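You operate a simulated robot arm through the tools that you are given. There is no shell and no other tool.

The job below is to be done with a simulated robot arm. You get a single attempt, and the scene is never put back.

## Task
Tube up the middle condenser and start its pump at LOW.
Fine: grey blind caps off onto the steel base, each tube end on the stub of its colour, then the switch. Set down upright: grey blind cap.
Where things are to end (x, y in the base frame): grey blind cap within 0.06 m of [0.92, 0.26]; grey blind cap within 0.06 m of [1.01, 0.27].

It is judged by the outcome, as a careful person would: the job done as asked, and still so three seconds after it is handed in. It fails if anything else is knocked over, pushed out of place, dropped, spilled or broken. A push-on lid holds only when it is set on centred and level and pressed home; a screw cap is set on level and turned clockwise until tight.

## Robot
A 7-joint arm with a fingered hand, fixed in place. Base frame: the origin is at the foot of the arm, x ahead of it, y to its left, z up. Lengths are in m, angles in rad, forces in N, time in s.
Its first joint turns from -2.897 to 2.897 rad. Payload 3.7 kg.
Tool frame: the origin (TCP) lies between the finger pads and is the grasp point; the fingertips stand 0.025 m ahead of it; z points along the fingers, y is the line along which they close. The gripper opens to 0.088 m. The gripper's body begins 0.029 m behind the TCP. The gripper is a hand of 5 fingers: y runs from the thumb to the fingers, the wrist lies at [-0.013, -0.106, -0.174] in the tool frame, and closing takes about 1.5 s.
Orientation is that of the tool frame in the base frame, as a unit quaternion [x, y, z, w]. With the fingers straight down and the wrist toward the robot, the tool's x, y and z point along [0, 1, 0], [1, 0, 0] and [0, 0, -1] of the base frame.

## Interface
- The arm moves only by the tool servo_tool. Its argument "targets" is a list of rows, each a list of 6 numbers: the shift along the tool's x, y, z in units of 30 mm (1.0 is 30 mm), then the turn, a rotation vector about the tool's x, y, z in units of 4 degrees (1.0 is 4 degrees). In form: [[x, y, z, rx, ry, rz], ...]. A call has 1 to 20 rows; each row shifts and turns the commanded pose from where the row before left it, along the tool's axes as they then stand. "grip" is the closure, from 0 (fully open) to 1 (shut), set as the call begins (left out, the last holds). A call with a number of a shift or a turn outside -1 to 1 is refused whole. Each row takes 0.2 s and may step no farther than 0.05 m and 0.15 rad from the row before; otherwise, or with a gripper value out of range, the whole call is refused. Where a pose cannot be reached the arm comes as near as it can. A force on the tool above 40 N (or 10 N above the force at the start of the call, whichever is more), or a blocked arm, ends the call early, and 0.2 s more pass. Each finger travels about 0.108 m/s and halts on what it meets, pressing with about 28 N; the grip force reading is that of the motor and also rises with nothing between the fingers. The clock runs only during rows and for 0.2 s after the last one: add rows that do not move to give the fingers time. The reply holds the time, the measured pose of the TCP, the force on the tool along the base axes, the opening and the grip force, in the units named above and with some noise, with the torque about the TCP (base axes, N m) and any sound that the robot's microphone picked up.
- Cameras (640 x 400 px; columns grow to the right, rows downward): "scene" is fixed at [0.0503, -0.4988, 1.5544]; the picture's right is [0.33, -0.94, 0.00], its down [-0.72, -0.25, -0.65] and it looks along [0.61, 0.21, -0.76] (base axes); focal length 337 px, centre (320, 200). "wrist" rides on the gripper at [0.059, -0.079, -0.105] in the tool frame; the picture's right is [-0.73, 0.32, -0.61], its down [-0.62, -0.68, 0.38] and it looks along [-0.29, 0.66, 0.70] (tool axes); focal length 234 px, centre (320, 200). There is no depth. A picture from a camera that has moved, and an enlarged one, comes with that camera's place and axes in the base frame and with its lens.
- get_image(camera): a new picture of that camera. No time passes.
- finger_targets(index, middle, ring, little, thumb_bend, thumb_turn): sets how far each is bent, from 0 (flat) to 1 (curled in); at 0.3 the hand is open as for a grip, at 0.7 the pads meet at the TCP. One left out holds its place. A second passes; each finger stops where it meets its share of the squeeze, and holds until it gets a number again. A gripper value or a shape takes the hand back. It gives what a move gives, with no picture; readings hold the bend of each and the force on index, middle, ring, little, thumb and palm. thumb_turn goes from beside the hand (0) to across from the fingers (1), as for a grip.
- hand_shape(shape): the hand has 5 fingers and takes this shape, open, in about a second: jaw (thumb against the fingers, like two jaws); tri (thumb and two fingers); tip (a fingertip pinch); poke (one finger out to press); point (the index stretched); flat (the hand flat); cup (the hand cupped); fist (a fist). The gripper value then closes the fingers along that shape, each until it touches; the sizes above hold for jaw. It gives what a move gives, with no picture.
- close_up(camera, box): a new picture of the part [left, top, right, bottom] of that camera's present view, enlarged. No time passes.
- sign_off(): hands the job in; it is judged then, once.

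Nothing tells you positions but the pictures and the camera data. Unless the task says otherwise, let go and move clear before handing in.

The tools are called after "Request:" as a command line: name --pt "numbers of a row" for each row, then --argument value for the rest, lists and objects as JSON in quotes. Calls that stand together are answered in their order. servo_tool: Moves the arm, as the interface text tells. Its arguments: {"type":"object","properties":{"targets":{"type":"array"},"grip":{"type":"number"}},"required":["targets"]} The other tools are called the same way: hand_shape (shape) gives the hand a shape; finger_targets (index, middle, ring, little, thumb_bend, thumb_turn) moves the fingers one by one; get_image (camera) takes a picture; close_up (camera, box) takes an enlarged picture of a part of a camera's view; sign_off () hands the job in.

At the start:

```text
t: 0.0
ee_pos: [0.5335, 0.0729, 1.0733]
orientation: [0.708, 0.707, 0.0, 0.0]
wrist_force: [-0.3, -0.5, -0.4]
wrist_torque: [-0.02, 0.01, 0.03]
finger_gap: 0.0876
finger_force: 0.0
shape: jaw
bend: [0.3, 0.3, 0.3, 0.3, 0.3, 0.98]
finger forces: [0.0, 0.1, 0.0, 0.0, 0.1, 0.0]
```

scene: 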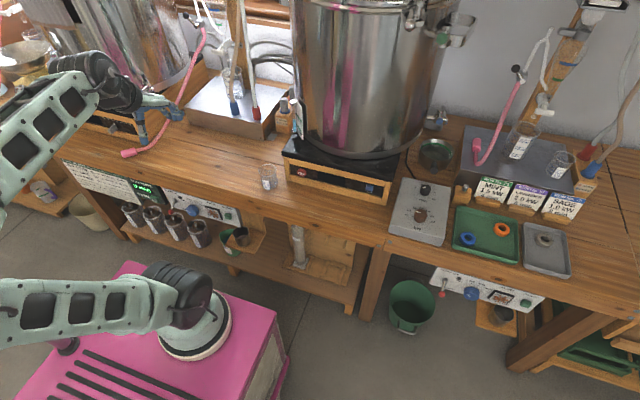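
wrist: 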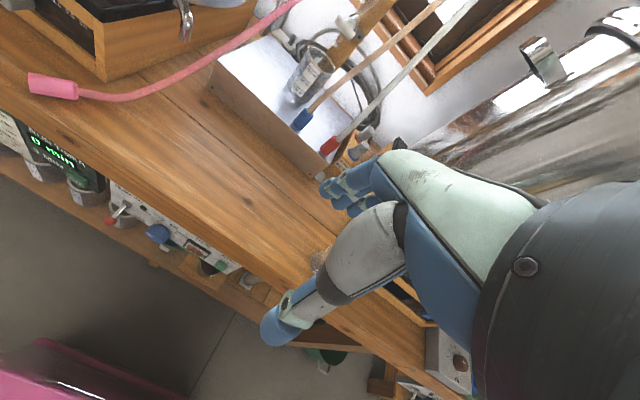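

I see a workbench with a big steel kettle in the middle, a steel box at the left with hanging tubes (blue and red ends), and pump boxes under the bench. I'll look closer to identify the middle condenser, caps, stubs and switches before moving.

Request:
close_up --camera "scene" --box '[160, 60, 320, 160]'

Request:
close_up --camera "scene" --box '[380, 140, 600, 280]'

Request:
close_up --camera "scene" --box '[60, 140, 280, 280]'

Request:
close_up --camera "scene" --box '[180, 0, 340, 100]'

```text
4.00 times, centred on (240, 110) of scene
camera zoom: at [0.0503, -0.4988, 1.5544], right [0.33, -0.94, 0.0], down [-0.72, -0.25, -0.65], along [0.61, 0.21, -0.76], focal length 1348 px, centre (640, 560)
```

zoom: 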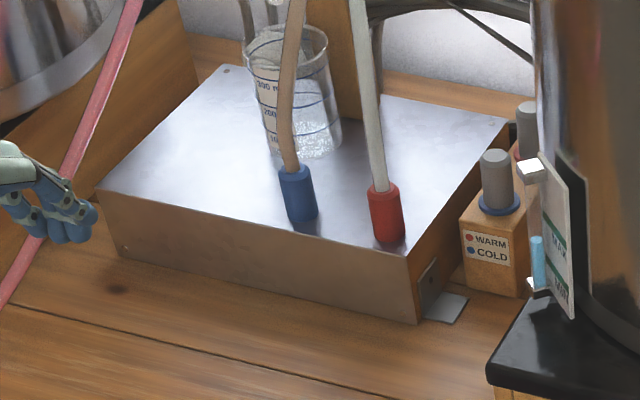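

```text
2.86 times, centred on (490, 210) of scene
camera zoom: at [0.0503, -0.4988, 1.5544], right [0.33, -0.94, 0.0], down [-0.72, -0.25, -0.65], along [0.61, 0.21, -0.76], focal length 963 px, centre (-166, 171)
```

zoom: 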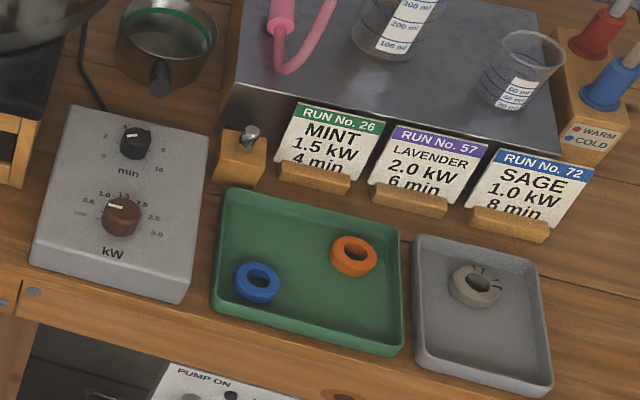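

```text
2.86 times, centred on (170, 210) of scene
camera zoom: at [0.0503, -0.4988, 1.5544], right [0.33, -0.94, 0.0], down [-0.72, -0.25, -0.65], along [0.61, 0.21, -0.76], focal length 963 px, centre (749, 171)
```

zoom: 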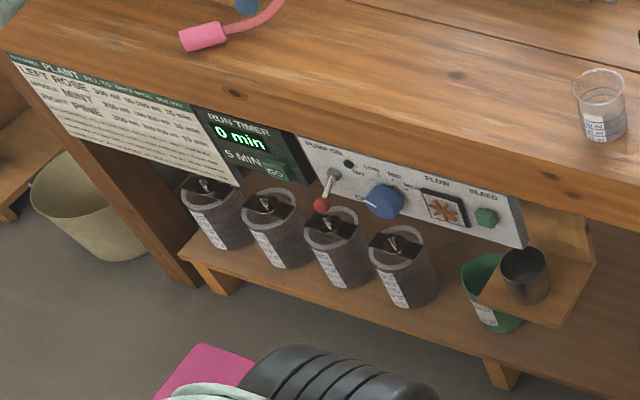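

```text
4.00 times, centred on (260, 50) of scene
camera zoom: at [0.0503, -0.4988, 1.5544], right [0.33, -0.94, 0.0], down [-0.72, -0.25, -0.65], along [0.61, 0.21, -0.76], focal length 1348 px, centre (560, 800)
```

zoom: 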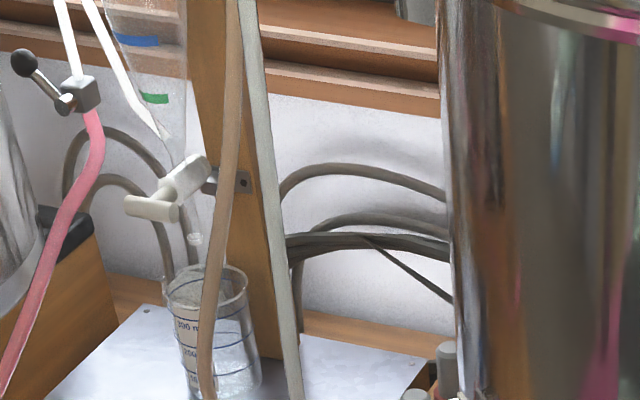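

The middle condenser seems to be the one on the post behind the steel base, with blue and red tube ends hanging and a WARM/COLD block carrying two grey-capped stubs. I'll zoom in on the pump panels and take wrist views to triangulate.

Request:
close_up --camera "scene" --box '[120, 170, 250, 250]'

Request:
close_up --camera "scene" --box '[420, 255, 560, 340]'

Request:
close_up --camera "scene" --box '[260, 80, 340, 130]'

Request:
close_up --camera "wrist" --box '[200, 0, 440, 200]'

Request:
close_up --camera "wrist" --box '[0, 80, 280, 300]'

Request:
close_up --camera "scene" --box '[0, 0, 160, 100]'

Request:
close_up --camera "scene" --box '[480, 0, 640, 200]'

```text
4.92 times, centred on (185, 210) of scene
camera zoom: at [0.0503, -0.4988, 1.5544], right [0.33, -0.94, 0.0], down [-0.72, -0.25, -0.65], along [0.61, 0.21, -0.76], focal length 1659 px, centre (985, 151)
```

zoom: 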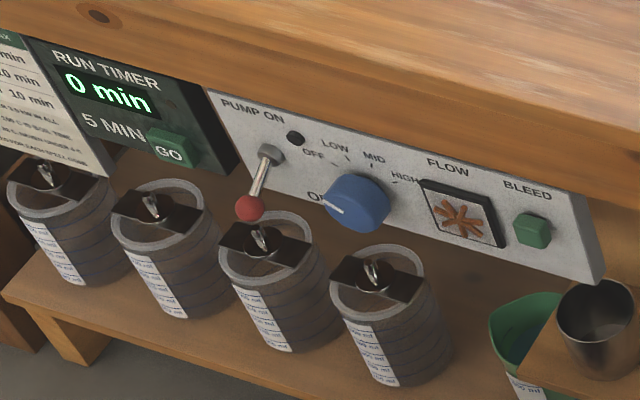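

```text
4.57 times, centred on (490, 298) of scene
camera zoom: at [0.0503, -0.4988, 1.5544], right [0.33, -0.94, 0.0], down [-0.72, -0.25, -0.65], along [0.61, 0.21, -0.76], focal length 1541 px, centre (-457, -246)
```

zoom: 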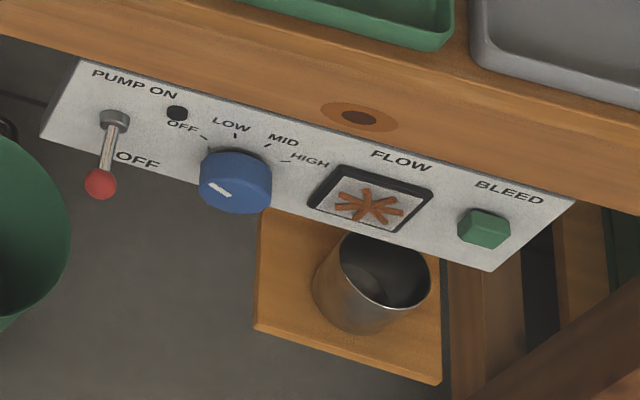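

```text
8.00 times, centred on (300, 105) of scene
camera zoom: at [0.0503, -0.4988, 1.5544], right [0.33, -0.94, 0.0], down [-0.72, -0.25, -0.65], along [0.61, 0.21, -0.76], focal length 2696 px, centre (480, 960)
```

zoom: 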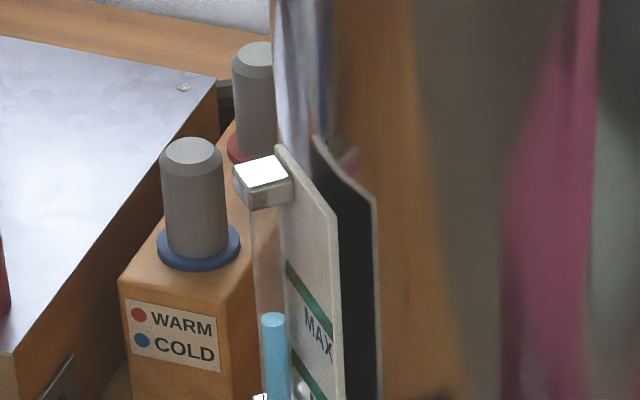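

```text
2.00 times, centred on (320, 100) of wrist
camera zoom: at [0.4555, 0.131, 1.1801], right [0.32, -0.73, 0.61], down [-0.68, -0.62, -0.38], along [0.66, -0.29, -0.7], focal length 468 px, centre (320, 400)
```

zoom: 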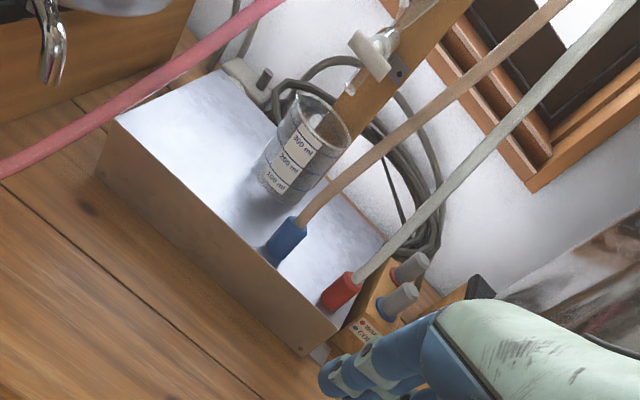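

```text
1.82 times, centred on (140, 190) of wrist
camera zoom: at [0.4555, 0.131, 1.1801], right [0.32, -0.73, 0.61], down [-0.68, -0.62, -0.38], along [0.66, -0.29, -0.7], focal length 426 px, centre (647, 218)
```

zoom: 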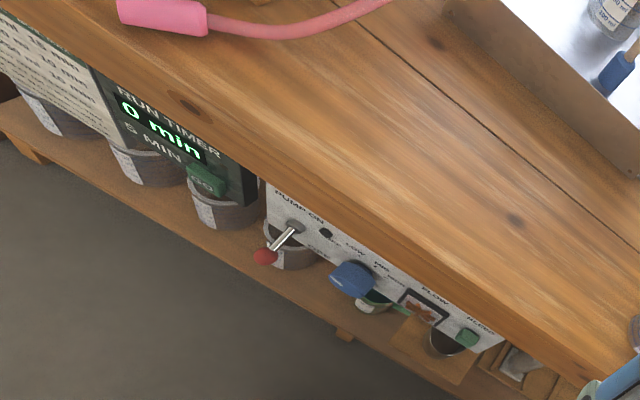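

```text
4.00 times, centred on (80, 50) of scene
camera zoom: at [0.0503, -0.4988, 1.5544], right [0.33, -0.94, 0.0], down [-0.72, -0.25, -0.65], along [0.61, 0.21, -0.76], focal length 1348 px, centre (1280, 800)
```

zoom: 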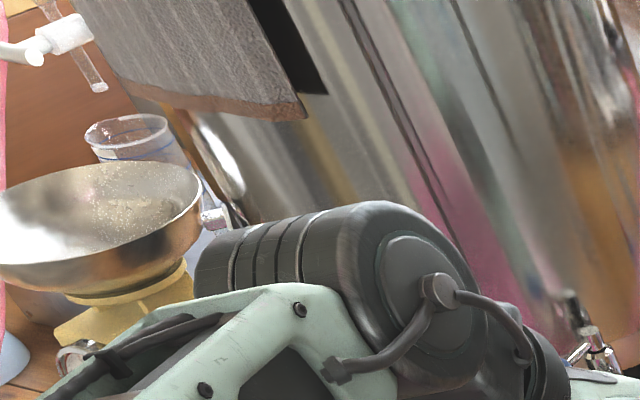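

```text
2.00 times, centred on (560, 100) of scene
camera zoom: at [0.0503, -0.4988, 1.5544], right [0.33, -0.94, 0.0], down [-0.72, -0.25, -0.65], along [0.61, 0.21, -0.76], focal length 674 px, centre (-160, 400)
```

zoom: 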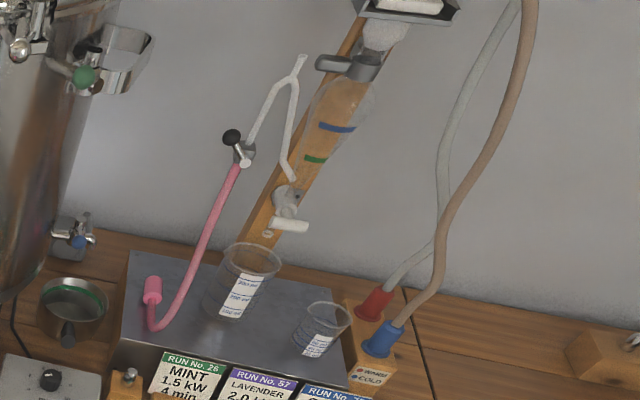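

The bench top is about z=0.754 and the steel base top about z=0.8275 (x 0.895–1.125, y 0.005–0.32). The capped stubs are near (0.988,-0.041) for blue and (1.07,-0.04) for red, and the blue tube end is near (0.91,0.12) with the red near (0.90,0.03). I'll move to a closer viewing pose to refine these.

Request:
servo_tool --pt "-0.2 0.9 0 0 0 0" --pt "-0.2 0.9 0 0 0 0" --pt "-0.2 0.9 0 0 0 0" --pt "-0.2 0.9 0 0 0 0" --pt "-0.2 0.9 0 0 0 0" --pt "-0.2 0.9 0 0 0 0"

```text
t: 1.4
ee_pos: [0.6959, 0.0372, 1.0729]
orientation: [0.707, 0.707, 0.0, 0.0]
wrist_force: [-0.8, 0.3, -0.2]
wrist_torque: [0.04, -0.02, -0.02]
finger_gap: 0.0877
finger_force: 0.1
shape: jaw
bend: [0.3, 0.3, 0.3, 0.3, 0.3, 0.98]
finger forces: [0.1, 0.0, 0.0, 0.1, 0.0, 0.0]
```

The arm moved cleanly to about (0.70, 0.04, 1.07). I'll look from here at the stubs and the tubes.

Request:
get_image --camera "wrist"

Request:
get_image --camera "scene"

```text
taken
camera wrist: at [0.618, 0.0959, 1.1799], right [0.32, -0.73, 0.61], down [-0.68, -0.62, -0.38], along [0.66, -0.29, -0.7], focal length 234 px, centre (320, 200)
```

wrist: 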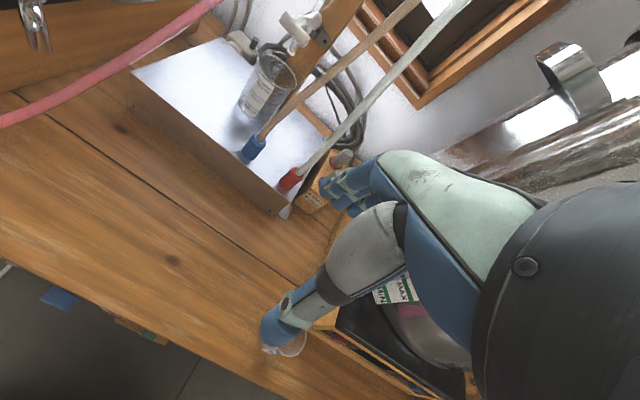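

```text
taken
```

scene: 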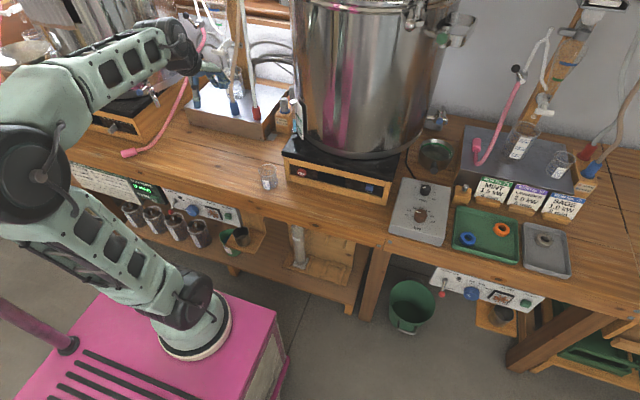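

From here I can see the tube ends and one stub past the fingers. I'll zoom in on that area.

Request:
close_up --camera "wrist" --box '[220, 100, 380, 220]'

Request:
close_up --camera "scene" --box '[150, 20, 310, 140]'

```text
3.33 times, centred on (300, 160) of wrist
camera zoom: at [0.618, 0.0959, 1.1799], right [0.32, -0.73, 0.61], down [-0.68, -0.62, -0.38], along [0.66, -0.29, -0.7], focal length 781 px, centre (387, 333)
```

zoom: 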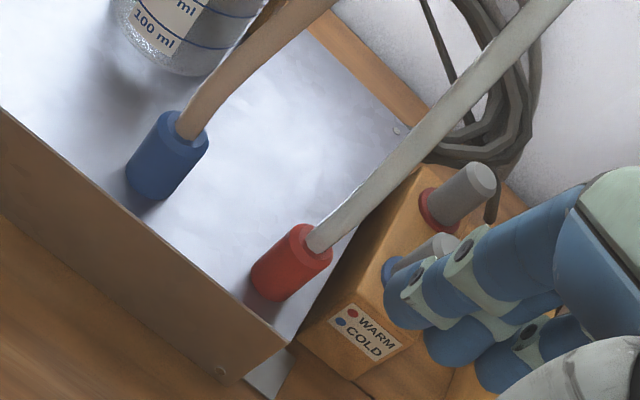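

```text
3.33 times, centred on (230, 80) of scene
camera zoom: at [0.0503, -0.4988, 1.5544], right [0.33, -0.94, 0.0], down [-0.72, -0.25, -0.65], along [0.61, 0.21, -0.76], focal length 1124 px, centre (620, 600)
```

zoom: 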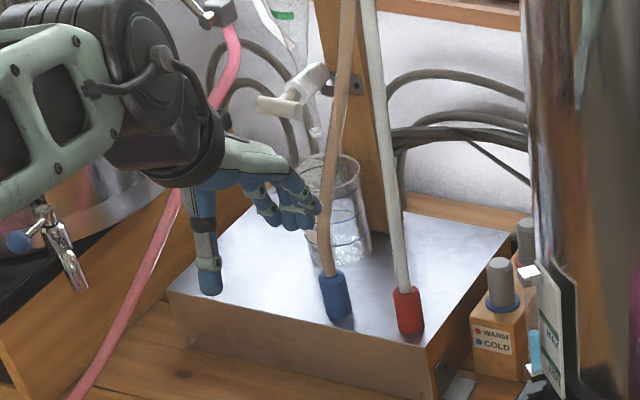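

I can now place both tube ends: blue at (0.9165, 0.1205) and red at (0.9165, 0.0345), standing upright at z 0.83–0.881. The pink hose seems to droop over the left front of the steel base, close to where the caps should go, so I'll check its path.

Request:
close_up --camera "wrist" --box '[0, 0, 320, 200]'

Request:
close_up --camera "scene" --box '[110, 0, 270, 170]'

```text
2.00 times, centred on (160, 100) of wrist
camera zoom: at [0.618, 0.0959, 1.1799], right [0.32, -0.73, 0.61], down [-0.68, -0.62, -0.38], along [0.66, -0.29, -0.7], focal length 468 px, centre (640, 400)
```

zoom: 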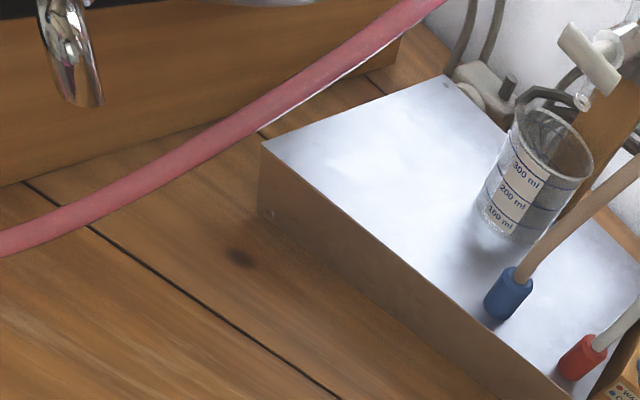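

```text
2.35 times, centred on (190, 85) of scene
camera zoom: at [0.0503, -0.4988, 1.5544], right [0.33, -0.94, 0.0], down [-0.72, -0.25, -0.65], along [0.61, 0.21, -0.76], focal length 793 px, centre (626, 471)
```

zoom: 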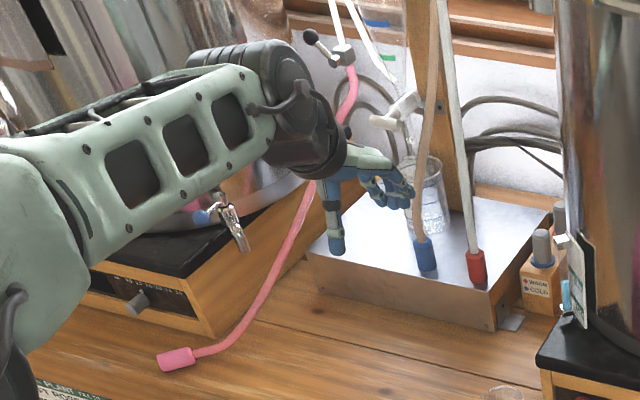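

The pink hose crosses above the left part of the base at roughly (0.93, 0.27, 0.967), and I'll have to avoid it. Before choosing how to approach the stubs, I'll check the kettle wall and gauge clearance next to them.

Request:
close_up --camera "scene" --box '[270, 60, 450, 210]'

Request:
close_up --camera "scene" --box '[180, 0, 340, 100]'

```text
2.67 times, centred on (360, 135) of scene
camera zoom: at [0.0503, -0.4988, 1.5544], right [0.33, -0.94, 0.0], down [-0.72, -0.25, -0.65], along [0.61, 0.21, -0.76], focal length 899 px, centre (213, 373)
```

zoom: 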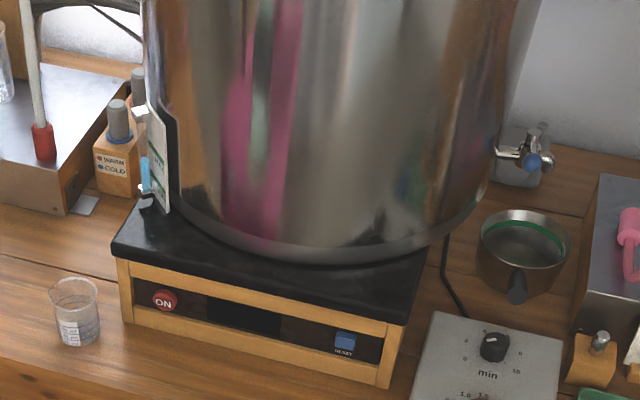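

```text
4.00 times, centred on (260, 50) of scene
camera zoom: at [0.0503, -0.4988, 1.5544], right [0.33, -0.94, 0.0], down [-0.72, -0.25, -0.65], along [0.61, 0.21, -0.76], focal length 1348 px, centre (560, 800)
```

zoom: 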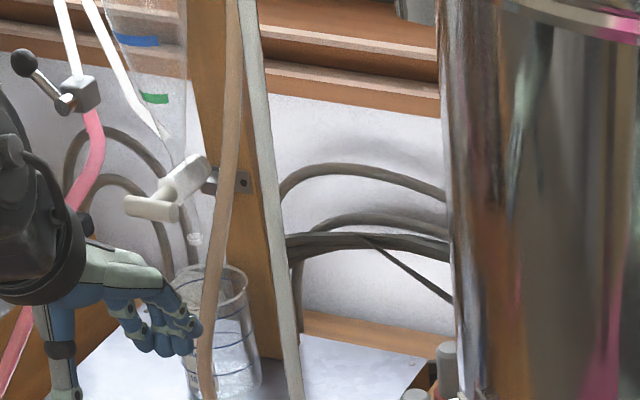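

The kettle wall is about y=-0.158 beside the stubs, the heater box left face about y=-0.148 and the gauge about (0.80,-0.16), so there is a corridor along y≈-0.04. I'll advance along it at a safe height to test reach and look again.

Request:
servo_tool --pt "-0.9 0 0 0 0 0" --pt "-0.9 0 0 0 0 0" --pt "-0.8 0.3 0 0 0 0" --pt "0 0.9 0 0 0 0" --pt "0 0.9 0 0 0 0" --pt "0 0.9 0 0 0 0" --pt "0 0.9 0 0 0 0" --pt "0 0.9 0 0 0 0" --pt "0 0.9 0 0 0 0"

Request:
get_image --camera "wrist"

Request:
get_image --camera "scene"

```text
t: 3.4
ee_pos: [0.8675, -0.0431, 1.0756]
orientation: [0.707, 0.707, 0.0, -0.001]
wrist_force: [-1.2, 0.1, 1.4]
wrist_torque: [0.0, 0.05, 0.0]
finger_gap: 0.0878
finger_force: 0.1
shape: jaw
bend: [0.3, 0.3, 0.3, 0.3, 0.3, 0.98]
finger forces: [0.0, 0.0, 0.1, 0.0, 0.0, 0.0]
```

```text
taken
camera wrist: at [0.7883, 0.0143, 1.1816], right [0.32, -0.73, 0.61], down [-0.68, -0.62, -0.38], along [0.66, -0.29, -0.7], focal length 234 px, centre (320, 200)
```

wrist: 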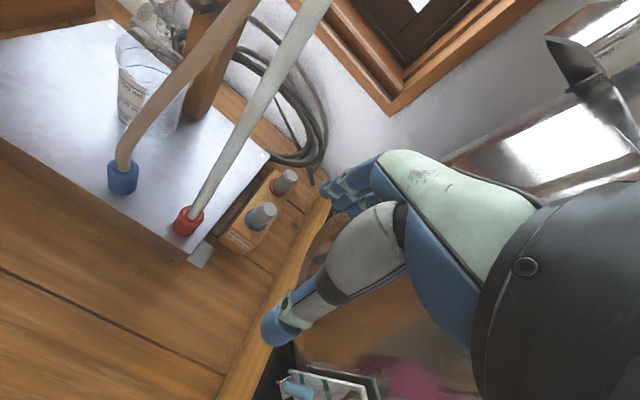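

```text
taken
```

scene: 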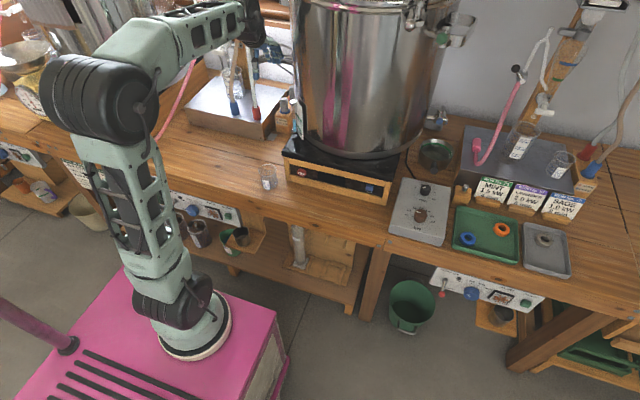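

I have a good view of the stub block now. I'll zoom in for precise measurements.

Request:
close_up --camera "wrist" --box '[90, 140, 330, 290]'

Request:
close_up --camera "wrist" --box '[200, 150, 320, 270]'

Request:
close_up --camera "scene" --box '[200, 20, 320, 140]'

```text
2.67 times, centred on (210, 215) of wrist
camera zoom: at [0.7883, 0.0143, 1.1816], right [0.32, -0.73, 0.61], down [-0.68, -0.62, -0.38], along [0.66, -0.29, -0.7], focal length 624 px, centre (613, 160)
```

zoom: 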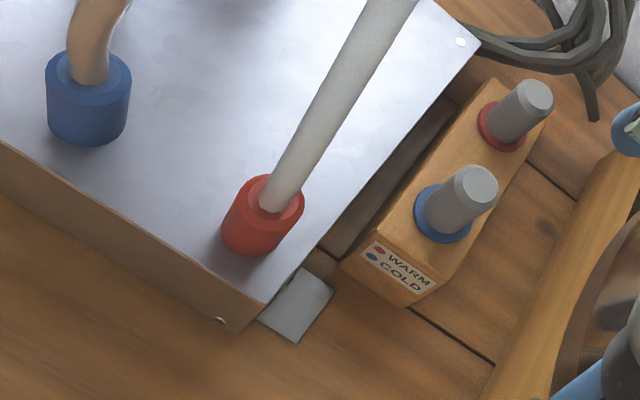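

```text
3.33 times, centred on (260, 210) of wrist
camera zoom: at [0.7883, 0.0143, 1.1816], right [0.32, -0.73, 0.61], down [-0.68, -0.62, -0.38], along [0.66, -0.29, -0.7], focal length 781 px, centre (520, 167)
```

zoom: 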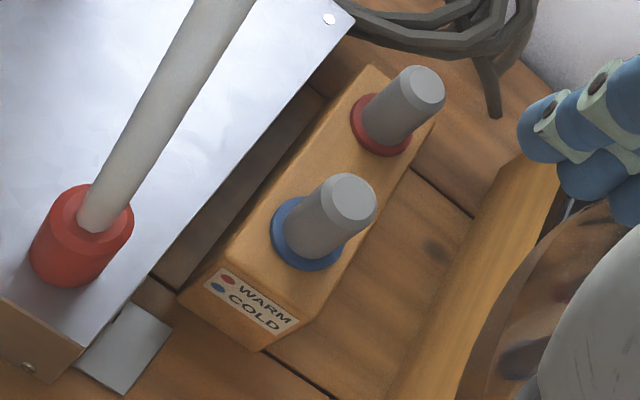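

```text
3.33 times, centred on (260, 80) of scene
camera zoom: at [0.0503, -0.4988, 1.5544], right [0.33, -0.94, 0.0], down [-0.72, -0.25, -0.65], along [0.61, 0.21, -0.76], focal length 1124 px, centre (520, 600)
```

zoom: 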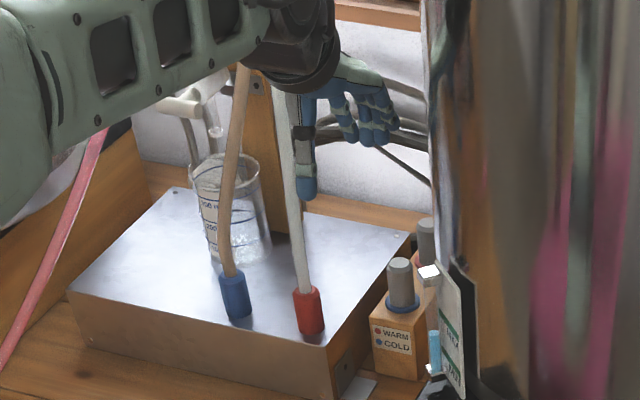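

Refined positions: the blue cap top is at (0.9867,-0.041) and the red cap top at (1.0645,-0.0405), both tops at z≈0.885. I'll move forward above the red cap at height to test the straight-down reach.

Request:
servo_tool --pt "0 0.9 0 0 0 0" --pt "0 0.9 0 0 0 0" --pt "0 0.9 0 0 0 0" --pt "0 0.9 0 0 0 0" --pt "0 0.9 0 0 0 0" --pt "0 0.9 0 0 0 0" --pt "0 0.9 0 0 0 0"

Request:
get_image --camera "wrist"

Request:
get_image --camera "scene"

```text
t: 4.6
ee_pos: [0.9848, -0.0438, 1.0736]
orientation: [0.708, 0.706, -0.004, -0.005]
wrist_force: [-16.9, -0.5, -6.1]
wrist_torque: [0.29, -2.51, -0.27]
finger_gap: 0.0877
finger_force: 0.1
shape: jaw
bend: [0.3, 0.3, 0.3, 0.3, 0.3, 0.98]
finger forces: [0.0, 0.0, 0.0, 0.0, 0.0, 0.0]
stopped in row 5: the force on the tool passed its limit at 83 N (the readings are from after the stop); the commanded pose is now the measured one
```

```text
taken
camera wrist: at [0.9083, 0.0156, 1.1803], right [0.33, -0.73, 0.6], down [-0.69, -0.62, -0.38], along [0.65, -0.29, -0.7], focal length 234 px, centre (320, 200)
```

wrist: 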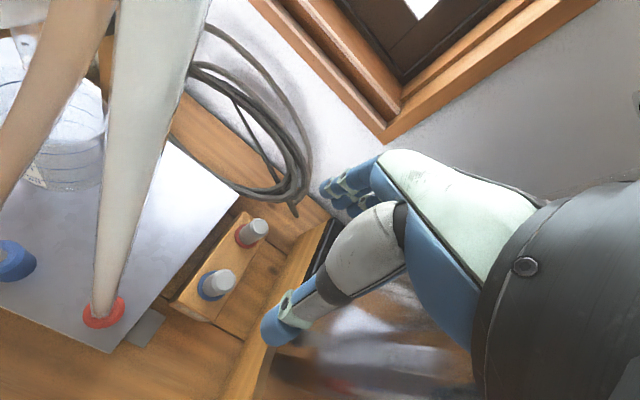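

```text
taken
```

scene: 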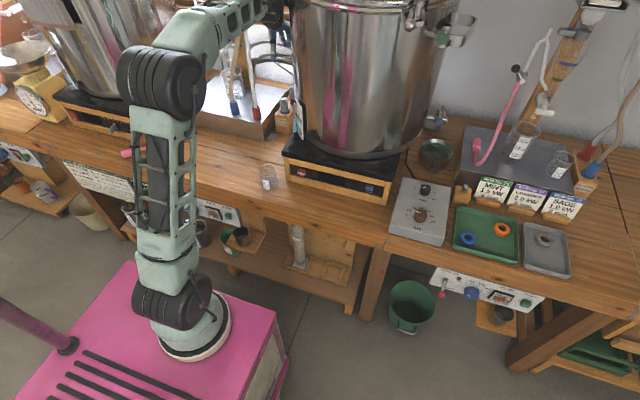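

The hand touched something shiny at about (0.95,-0.09,1.2), which is probably the kettle's left loop handle, above and to the right of the wrist. I'll back straight out and then work lower, so the wrist stays under the handle.

Request:
servo_tool --pt "0 -0.7 0 0 0 0" --pt "0 -0.9 0 0 0 0" --pt "0 -0.9 0 0 0 0" --pt "0 -0.9 0 0 0 0" --pt "0 -0.9 0 0 0 0"

Request:
get_image --camera "wrist"

Request:
close_up --camera "scene" --box '[200, 0, 480, 200]'

```text
t: 5.8
ee_pos: [0.862, -0.0434, 1.0672]
orientation: [0.707, 0.707, -0.005, -0.005]
wrist_force: [-0.2, 0.4, -0.5]
wrist_torque: [0.03, 0.02, 0.01]
finger_gap: 0.0875
finger_force: 0.1
shape: jaw
bend: [0.3, 0.3, 0.3, 0.3, 0.3, 0.98]
finger forces: [0.1, 0.0, 0.0, 0.0, 0.0, 0.0]
```

```text
taken
camera wrist: at [0.7846, 0.0149, 1.1754], right [0.33, -0.73, 0.6], down [-0.69, -0.62, -0.37], along [0.65, -0.29, -0.7], focal length 234 px, centre (320, 200)
```

wrist: 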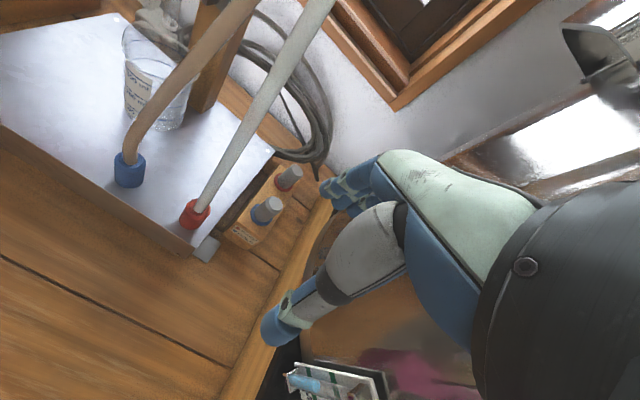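

```text
2.00 times, centred on (340, 100) of scene
camera zoom: at [0.0503, -0.4988, 1.5544], right [0.33, -0.94, 0.0], down [-0.72, -0.25, -0.65], along [0.61, 0.21, -0.76], focal length 674 px, centre (280, 400)
```

zoom: 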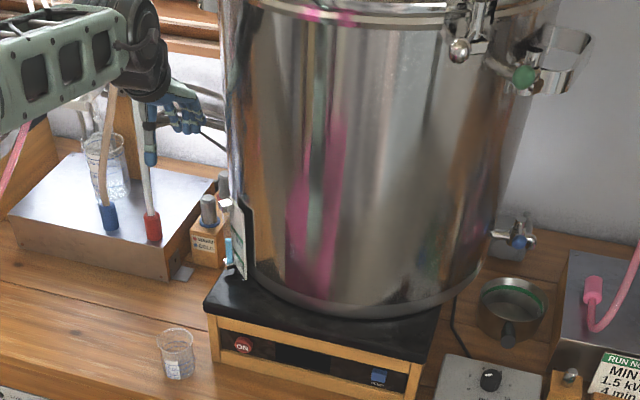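

The contact is gone and the kettle looks unmoved. I'll check the shiny piece at the upper right of the wrist view, because it looks a little different from before.

Request:
close_up --camera "wrist" --box '[420, 0, 640, 200]'

Request:
close_up --camera "scene" --box '[290, 0, 490, 60]'

```text
2.00 times, centred on (530, 100) of wrist
camera zoom: at [0.7846, 0.0149, 1.1754], right [0.33, -0.73, 0.6], down [-0.69, -0.62, -0.37], along [0.65, -0.29, -0.7], focal length 468 px, centre (-100, 400)
```

zoom: 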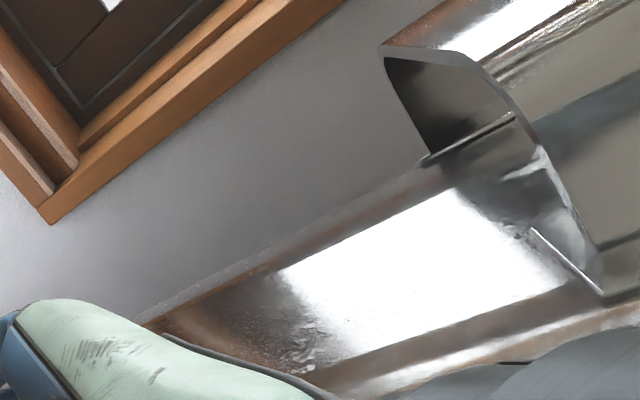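

```text
3.20 times, centred on (390, 30) of scene
camera zoom: at [0.0503, -0.4988, 1.5544], right [0.33, -0.94, 0.0], down [-0.72, -0.25, -0.65], along [0.61, 0.21, -0.76], focal length 1078 px, centre (96, 744)
```

zoom: 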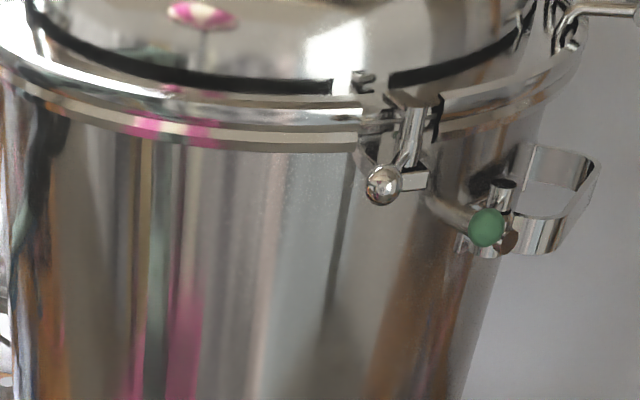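

The shiny piece is the kettle's strap handle and it looks intact. I'll retake the earlier close-up to confirm the kettle and gauge have not shifted.

Request:
close_up --camera "scene" --box '[260, 80, 340, 130]'

Request:
close_up --camera "scene" --box '[380, 140, 600, 280]'

```text
8.00 times, centred on (300, 105) of scene
camera zoom: at [0.0503, -0.4988, 1.5544], right [0.33, -0.94, 0.0], down [-0.72, -0.25, -0.65], along [0.61, 0.21, -0.76], focal length 2696 px, centre (480, 960)
```

zoom: 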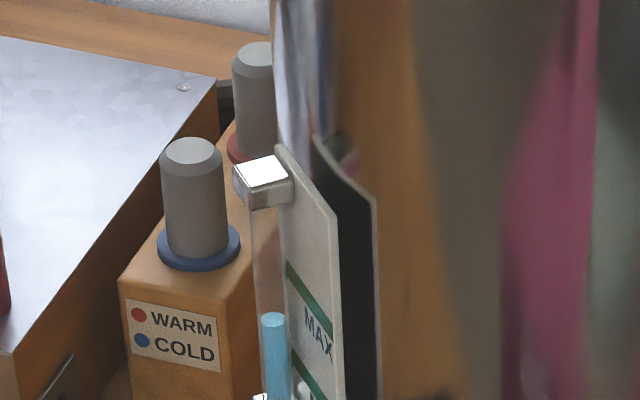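

```text
2.86 times, centred on (490, 210) of scene
camera zoom: at [0.0503, -0.4988, 1.5544], right [0.33, -0.94, 0.0], down [-0.72, -0.25, -0.65], along [0.61, 0.21, -0.76], focal length 963 px, centre (-166, 171)
```

zoom: 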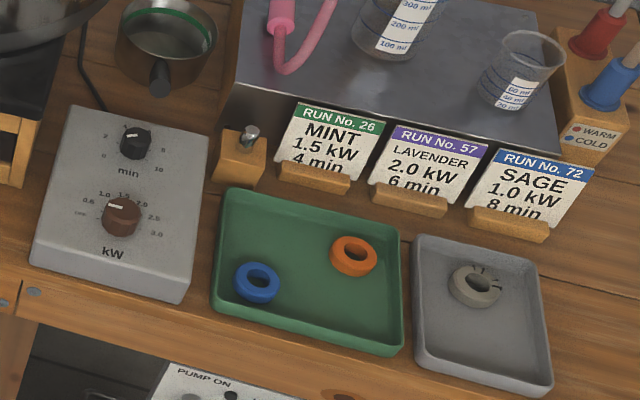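

Everything is unchanged. I plan to use a handshake-type hand orientation, with the fingers pitched down about 30°, so the wrist stays low under the handle and the tubes pass freely upward. I'll first look at the gauge clearance next to that path.

Request:
close_up --camera "wrist" --box '[220, 280, 420, 400]'

```text
3.20 times, centred on (320, 340) of wrist
camera zoom: at [0.7846, 0.0149, 1.1754], right [0.33, -0.73, 0.6], down [-0.69, -0.62, -0.37], along [0.65, -0.29, -0.7], focal length 749 px, centre (320, -248)
```

zoom: 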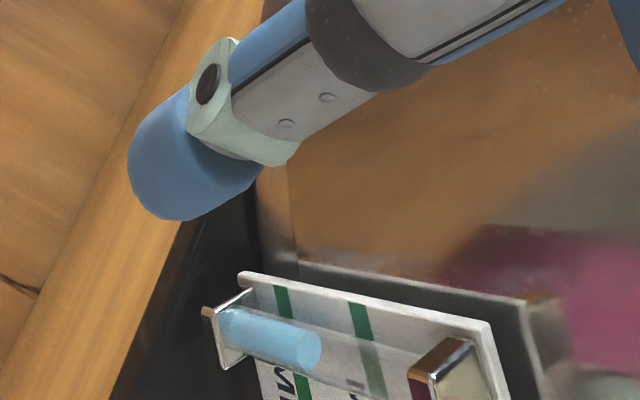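

The gauge edge is at about y=-0.14, so the free corridor runs from y≈-0.135 to +0.028. I'll back off to open space and turn the hand into the handshake pose (yaw 38°, fingers pitched about 30° down).

Request:
servo_tool --pt "0 -0.9 0 0 0 0" --pt "0.2 -0.9 0 0 0 0" --pt "0.2 -0.9 0 0 0 0" --pt "0.2 -0.9 0 0 0 0" --pt "0 -0.9 0 0 0 0" --pt "0 0 0 0 0 1" --pt "0 0 0 0 0 1" --pt "0 0 0 0 0 1" --pt "0 0 0 0 0 1" --pt "0 0 0 0 0 1" --pt "0 0 0 0 0 1" --pt "0 0 0 0 0 1" --pt "0 0 0 0 0 1" --pt "0 0 0 0 0 1" --pt "0 0 0 0 0 1" --pt "0 0 0 0 0 1" --pt "0 0 0 0 0 1" --pt "0 0 0 0 0 1"

Request:
get_image --camera "scene"

```text
t: 9.6
ee_pos: [0.725, -0.0245, 1.0743]
orientation: [0.946, 0.325, -0.006, -0.002]
wrist_force: [0.1, 0.1, -0.2]
wrist_torque: [0.02, 0.0, 0.0]
finger_gap: 0.0879
finger_force: 0.0
shape: jaw
bend: [0.3, 0.3, 0.3, 0.3, 0.3, 0.98]
finger forces: [0.0, 0.0, 0.1, 0.0, 0.0, 0.0]
```

```text
taken
```

scene: 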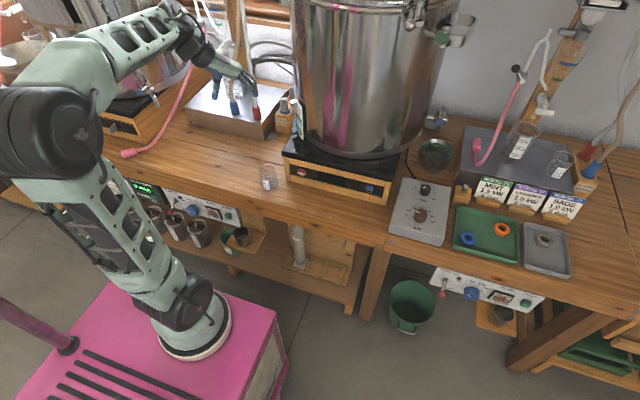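

The yaw is at 38° as planned. Next I'll pitch the fingers up to about 30° below horizontal.

Request:
servo_tool --pt "0 0 0 0 1 0" --pt "0 0 0 0 1 0" --pt "0 0 0 0 1 0" --pt "0 0 0 0 1 0" --pt "0 0 0 0 1 0" --pt "0 0 0 0 1 0" --pt "0 0 0 0 1 0" --pt "0 0 0 0 1 0" --pt "0 0 0 0 1 0" --pt "0 0 0 0 1 0" --pt "0 0 0 0 1 0" --pt "0 0 0 0 1 0" --pt "0 0 0 0 1 0" --pt "0 0 0 0 1 0" --pt "0 0 0 0 1 0"

Request:
get_image --camera "scene"

Request:
get_image --camera "wrist"

```text
t: 12.8
ee_pos: [0.7246, -0.0239, 1.0739]
orientation: [0.822, 0.28, 0.468, -0.166]
wrist_force: [-0.9, 0.0, -0.8]
wrist_torque: [-0.02, -0.02, -0.02]
finger_gap: 0.0879
finger_force: 0.1
shape: jaw
bend: [0.3, 0.3, 0.3, 0.3, 0.3, 0.98]
finger forces: [0.0, 0.0, 0.0, 0.1, 0.0, 0.1]
```

```text
taken
```

scene: 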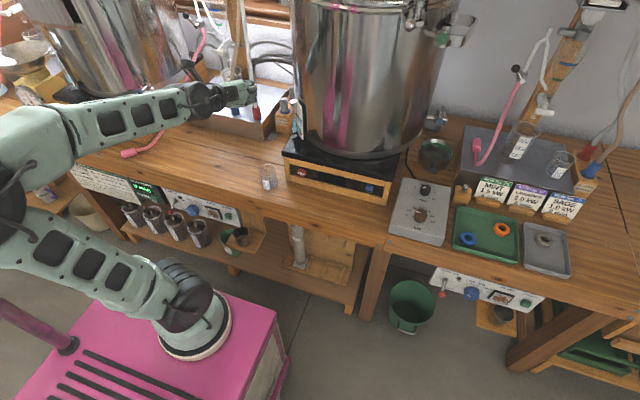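

```text
taken
camera wrist: at [0.6302, -0.0006, 1.179], right [-0.51, -0.8, -0.32], down [-0.41, 0.55, -0.73], along [0.76, -0.24, -0.61], focal length 234 px, centre (320, 200)
```

wrist: 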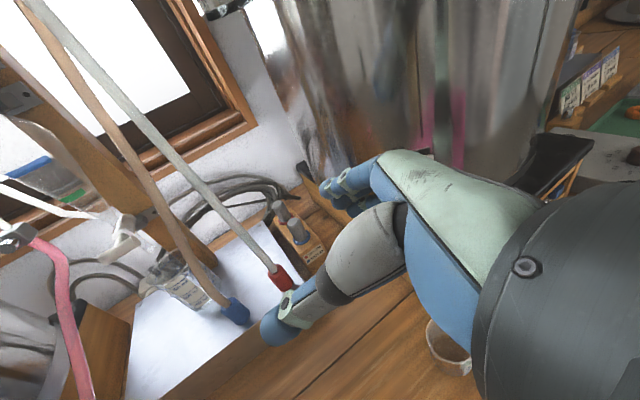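

The hand is in the handshake pose and the view is clear. I'll try the three-finger shape, which should keep the lower fingers from hitting the block, and look at it.

Request:
hand_shape --shape "tri"

Request:
close_up --camera "wrist" --box '[220, 100, 460, 380]'

Request:
close_up --camera "scene" --box '[180, 60, 300, 140]'

```text
t: 13.7
ee_pos: [0.7259, -0.0243, 1.0727]
orientation: [0.821, 0.281, 0.468, -0.164]
wrist_force: [-0.6, 0.4, 0.4]
wrist_torque: [-0.03, -0.02, 0.02]
finger_gap: 0.0877
finger_force: 0.0
shape: tri
bend: [0.3, 0.3, 0.99, 0.99, 0.3, 0.98]
finger forces: [0.1, 0.1, 0.1, 0.0, 0.0, 0.0]
```

```text
1.43 times, centred on (340, 240) of wrist
camera zoom: at [0.6304, -0.0006, 1.1791], right [-0.51, -0.8, -0.32], down [-0.41, 0.55, -0.73], along [0.76, -0.24, -0.61], focal length 334 px, centre (291, 143)
```

zoom: 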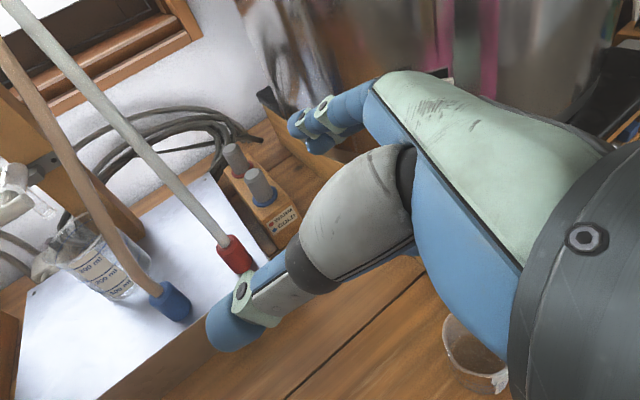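

```text
5.00 times, centred on (240, 100) of scene
camera zoom: at [0.0503, -0.4988, 1.5544], right [0.33, -0.94, 0.0], down [-0.72, -0.25, -0.65], along [0.61, 0.21, -0.76], focal length 1685 px, centre (720, 700)
```

zoom: 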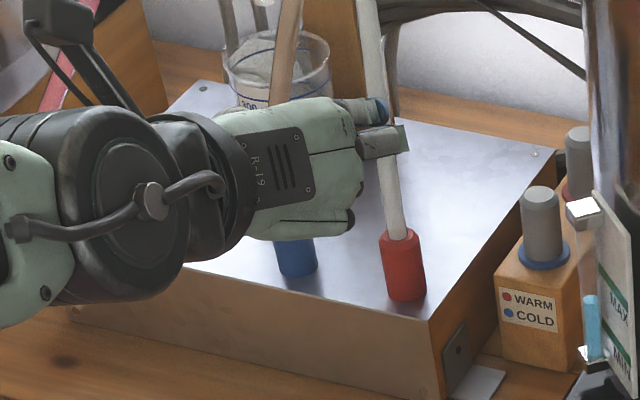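

The ring and little fingers are folded away. I'll close the pinch in free air once to see exactly where the pads meet relative to the TCP.

Request:
servo_tool --pt "0 0 0 0 0 0" --pt "0 0 0 0 0 0" --pt "0 0 0 0 0 0" --pt "0 0 0 0 0 0" --pt "0 0 0 0 0 0" --pt "0 0 0 0 0 0" --pt "0 0 0 0 0 0" --pt "0 0 0 0 0 0" --grip 1.0

Request:
close_up --camera "wrist" --box '[220, 140, 420, 300]'

Request:
close_up --camera "scene" --box '[180, 60, 300, 140]'

```text
t: 15.5
ee_pos: [0.7256, -0.0241, 1.0715]
orientation: [0.822, 0.28, 0.467, -0.166]
wrist_force: [-0.5, 0.8, 0.6]
wrist_torque: [0.02, 0.0, -0.02]
finger_gap: 0.0
finger_force: 27.6
shape: tri
bend: [0.7, 0.7, 1.0, 1.0, 0.36, 1.0]
finger forces: [0.0, 0.1, 0.0, 0.1, 0.1, 0.0]
```

```text
2.50 times, centred on (320, 220) of wrist
camera zoom: at [0.6304, -0.0006, 1.179], right [-0.51, -0.8, -0.32], down [-0.41, 0.55, -0.73], along [0.76, -0.24, -0.61], focal length 585 px, centre (320, 150)
```

zoom: 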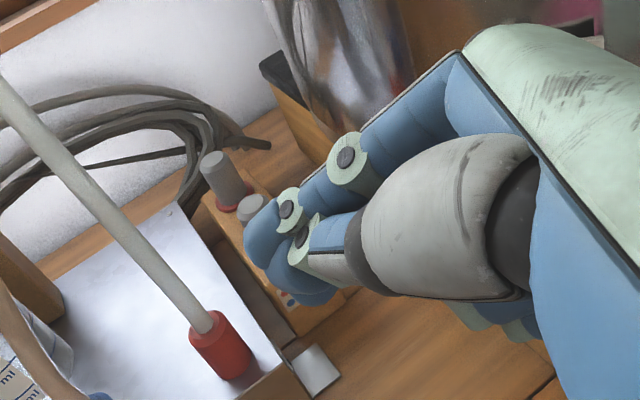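

```text
5.00 times, centred on (240, 100) of scene
camera zoom: at [0.0503, -0.4988, 1.5544], right [0.33, -0.94, 0.0], down [-0.72, -0.25, -0.65], along [0.61, 0.21, -0.76], focal length 1685 px, centre (720, 700)
```

zoom: 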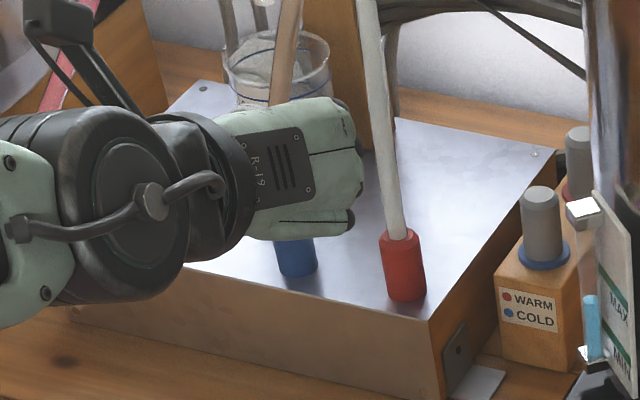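

The pads meet at the TCP as expected. I'll open the pinch part way and fly to just above the blue stub's cap at z≈0.96, staying under the handle and clear of the white tube.

Request:
servo_tool --pt "0.016 0.649 0.83 0 0 0" --pt "0.016 0.649 0.83 0 0 0" --pt "0.016 0.649 0.83 0 0 0" --pt "0.016 0.649 0.83 0 0 0" --pt "0.016 0.649 0.83 0 0 0" --pt "0.016 0.649 0.83 0 0 0" --pt "0.016 0.649 0.83 0 0 0" --pt "0.016 0.649 0.83 0 0 0" --grip 0.15

Request:
get_image --camera "wrist"

Request:
close_up --camera "scene" --box '[180, 40, 340, 140]'

```text
t: 17.3
ee_pos: [0.9605, -0.0401, 0.971]
orientation: [0.823, 0.28, 0.467, -0.164]
wrist_force: [0.6, -1.0, 0.5]
wrist_torque: [-0.01, 0.01, -0.02]
finger_gap: 0.0747
finger_force: 0.2
shape: tri
bend: [0.27, 0.33, 0.99, 0.99, 0.43, 0.99]
finger forces: [0.0, 0.1, 0.1, 0.0, 0.0, 0.0]
```

```text
taken
camera wrist: at [0.8652, -0.0165, 1.0784], right [-0.51, -0.8, -0.32], down [-0.41, 0.55, -0.73], along [0.76, -0.24, -0.61], focal length 234 px, centre (320, 200)
```

wrist: 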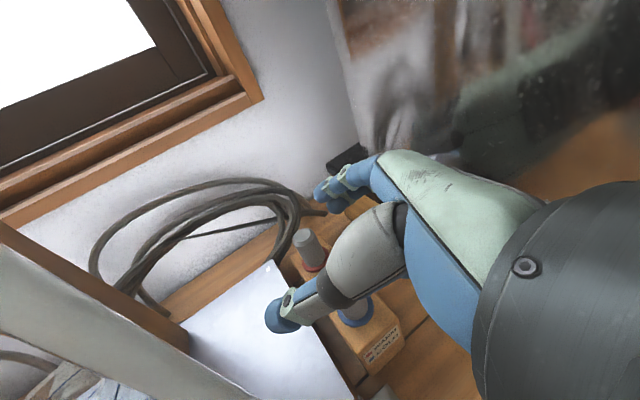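

```text
4.00 times, centred on (260, 90) of scene
camera zoom: at [0.0503, -0.4988, 1.5544], right [0.33, -0.94, 0.0], down [-0.72, -0.25, -0.65], along [0.61, 0.21, -0.76], focal length 1348 px, centre (560, 640)
```

zoom: 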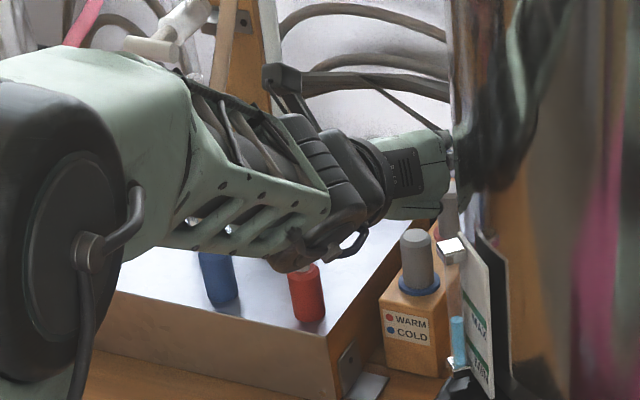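

I'm hovering about 26 mm short of the blue cap, and the forearm and camera are clear of the white tube. I'll move forward over the cap and partly down, then check the alignment.

Request:
servo_tool --pt "0.353 0.56 0.575 0 0 0" --pt "-0.862 0.011 0.508 0 0 0" --pt "-0.862 0.011 0.508 0 0 0"

Request:
close_up --camera "wrist" --box '[220, 140, 460, 340]'

Request:
close_up --camera "scene" --box '[220, 50, 340, 140]'

```text
t: 18.1
ee_pos: [0.9851, -0.0425, 0.9131]
orientation: [0.822, 0.281, 0.468, -0.165]
wrist_force: [0.0, 0.4, -0.3]
wrist_torque: [-0.01, -0.05, -0.03]
finger_gap: 0.0748
finger_force: 0.0
shape: tri
bend: [0.27, 0.33, 0.99, 0.99, 0.43, 0.99]
finger forces: [0.0, 0.0, 0.0, 0.0, 0.0, 0.0]
```

```text
2.00 times, centred on (340, 240) of wrist
camera zoom: at [0.8895, -0.0182, 1.0197], right [-0.51, -0.8, -0.32], down [-0.41, 0.55, -0.73], along [0.76, -0.24, -0.61], focal length 468 px, centre (280, 120)
```

zoom: 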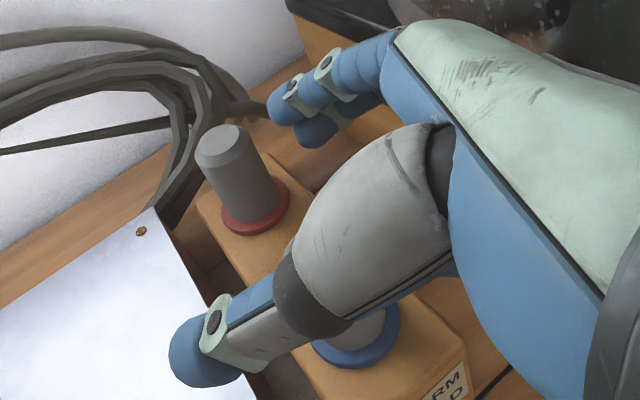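

```text
4.44 times, centred on (280, 95) of scene
camera zoom: at [0.0503, -0.4988, 1.5544], right [0.33, -0.94, 0.0], down [-0.72, -0.25, -0.65], along [0.61, 0.21, -0.76], focal length 1498 px, centre (498, 667)
```

zoom: 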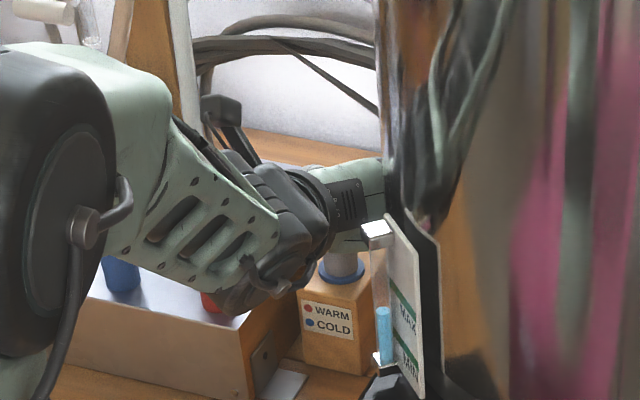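

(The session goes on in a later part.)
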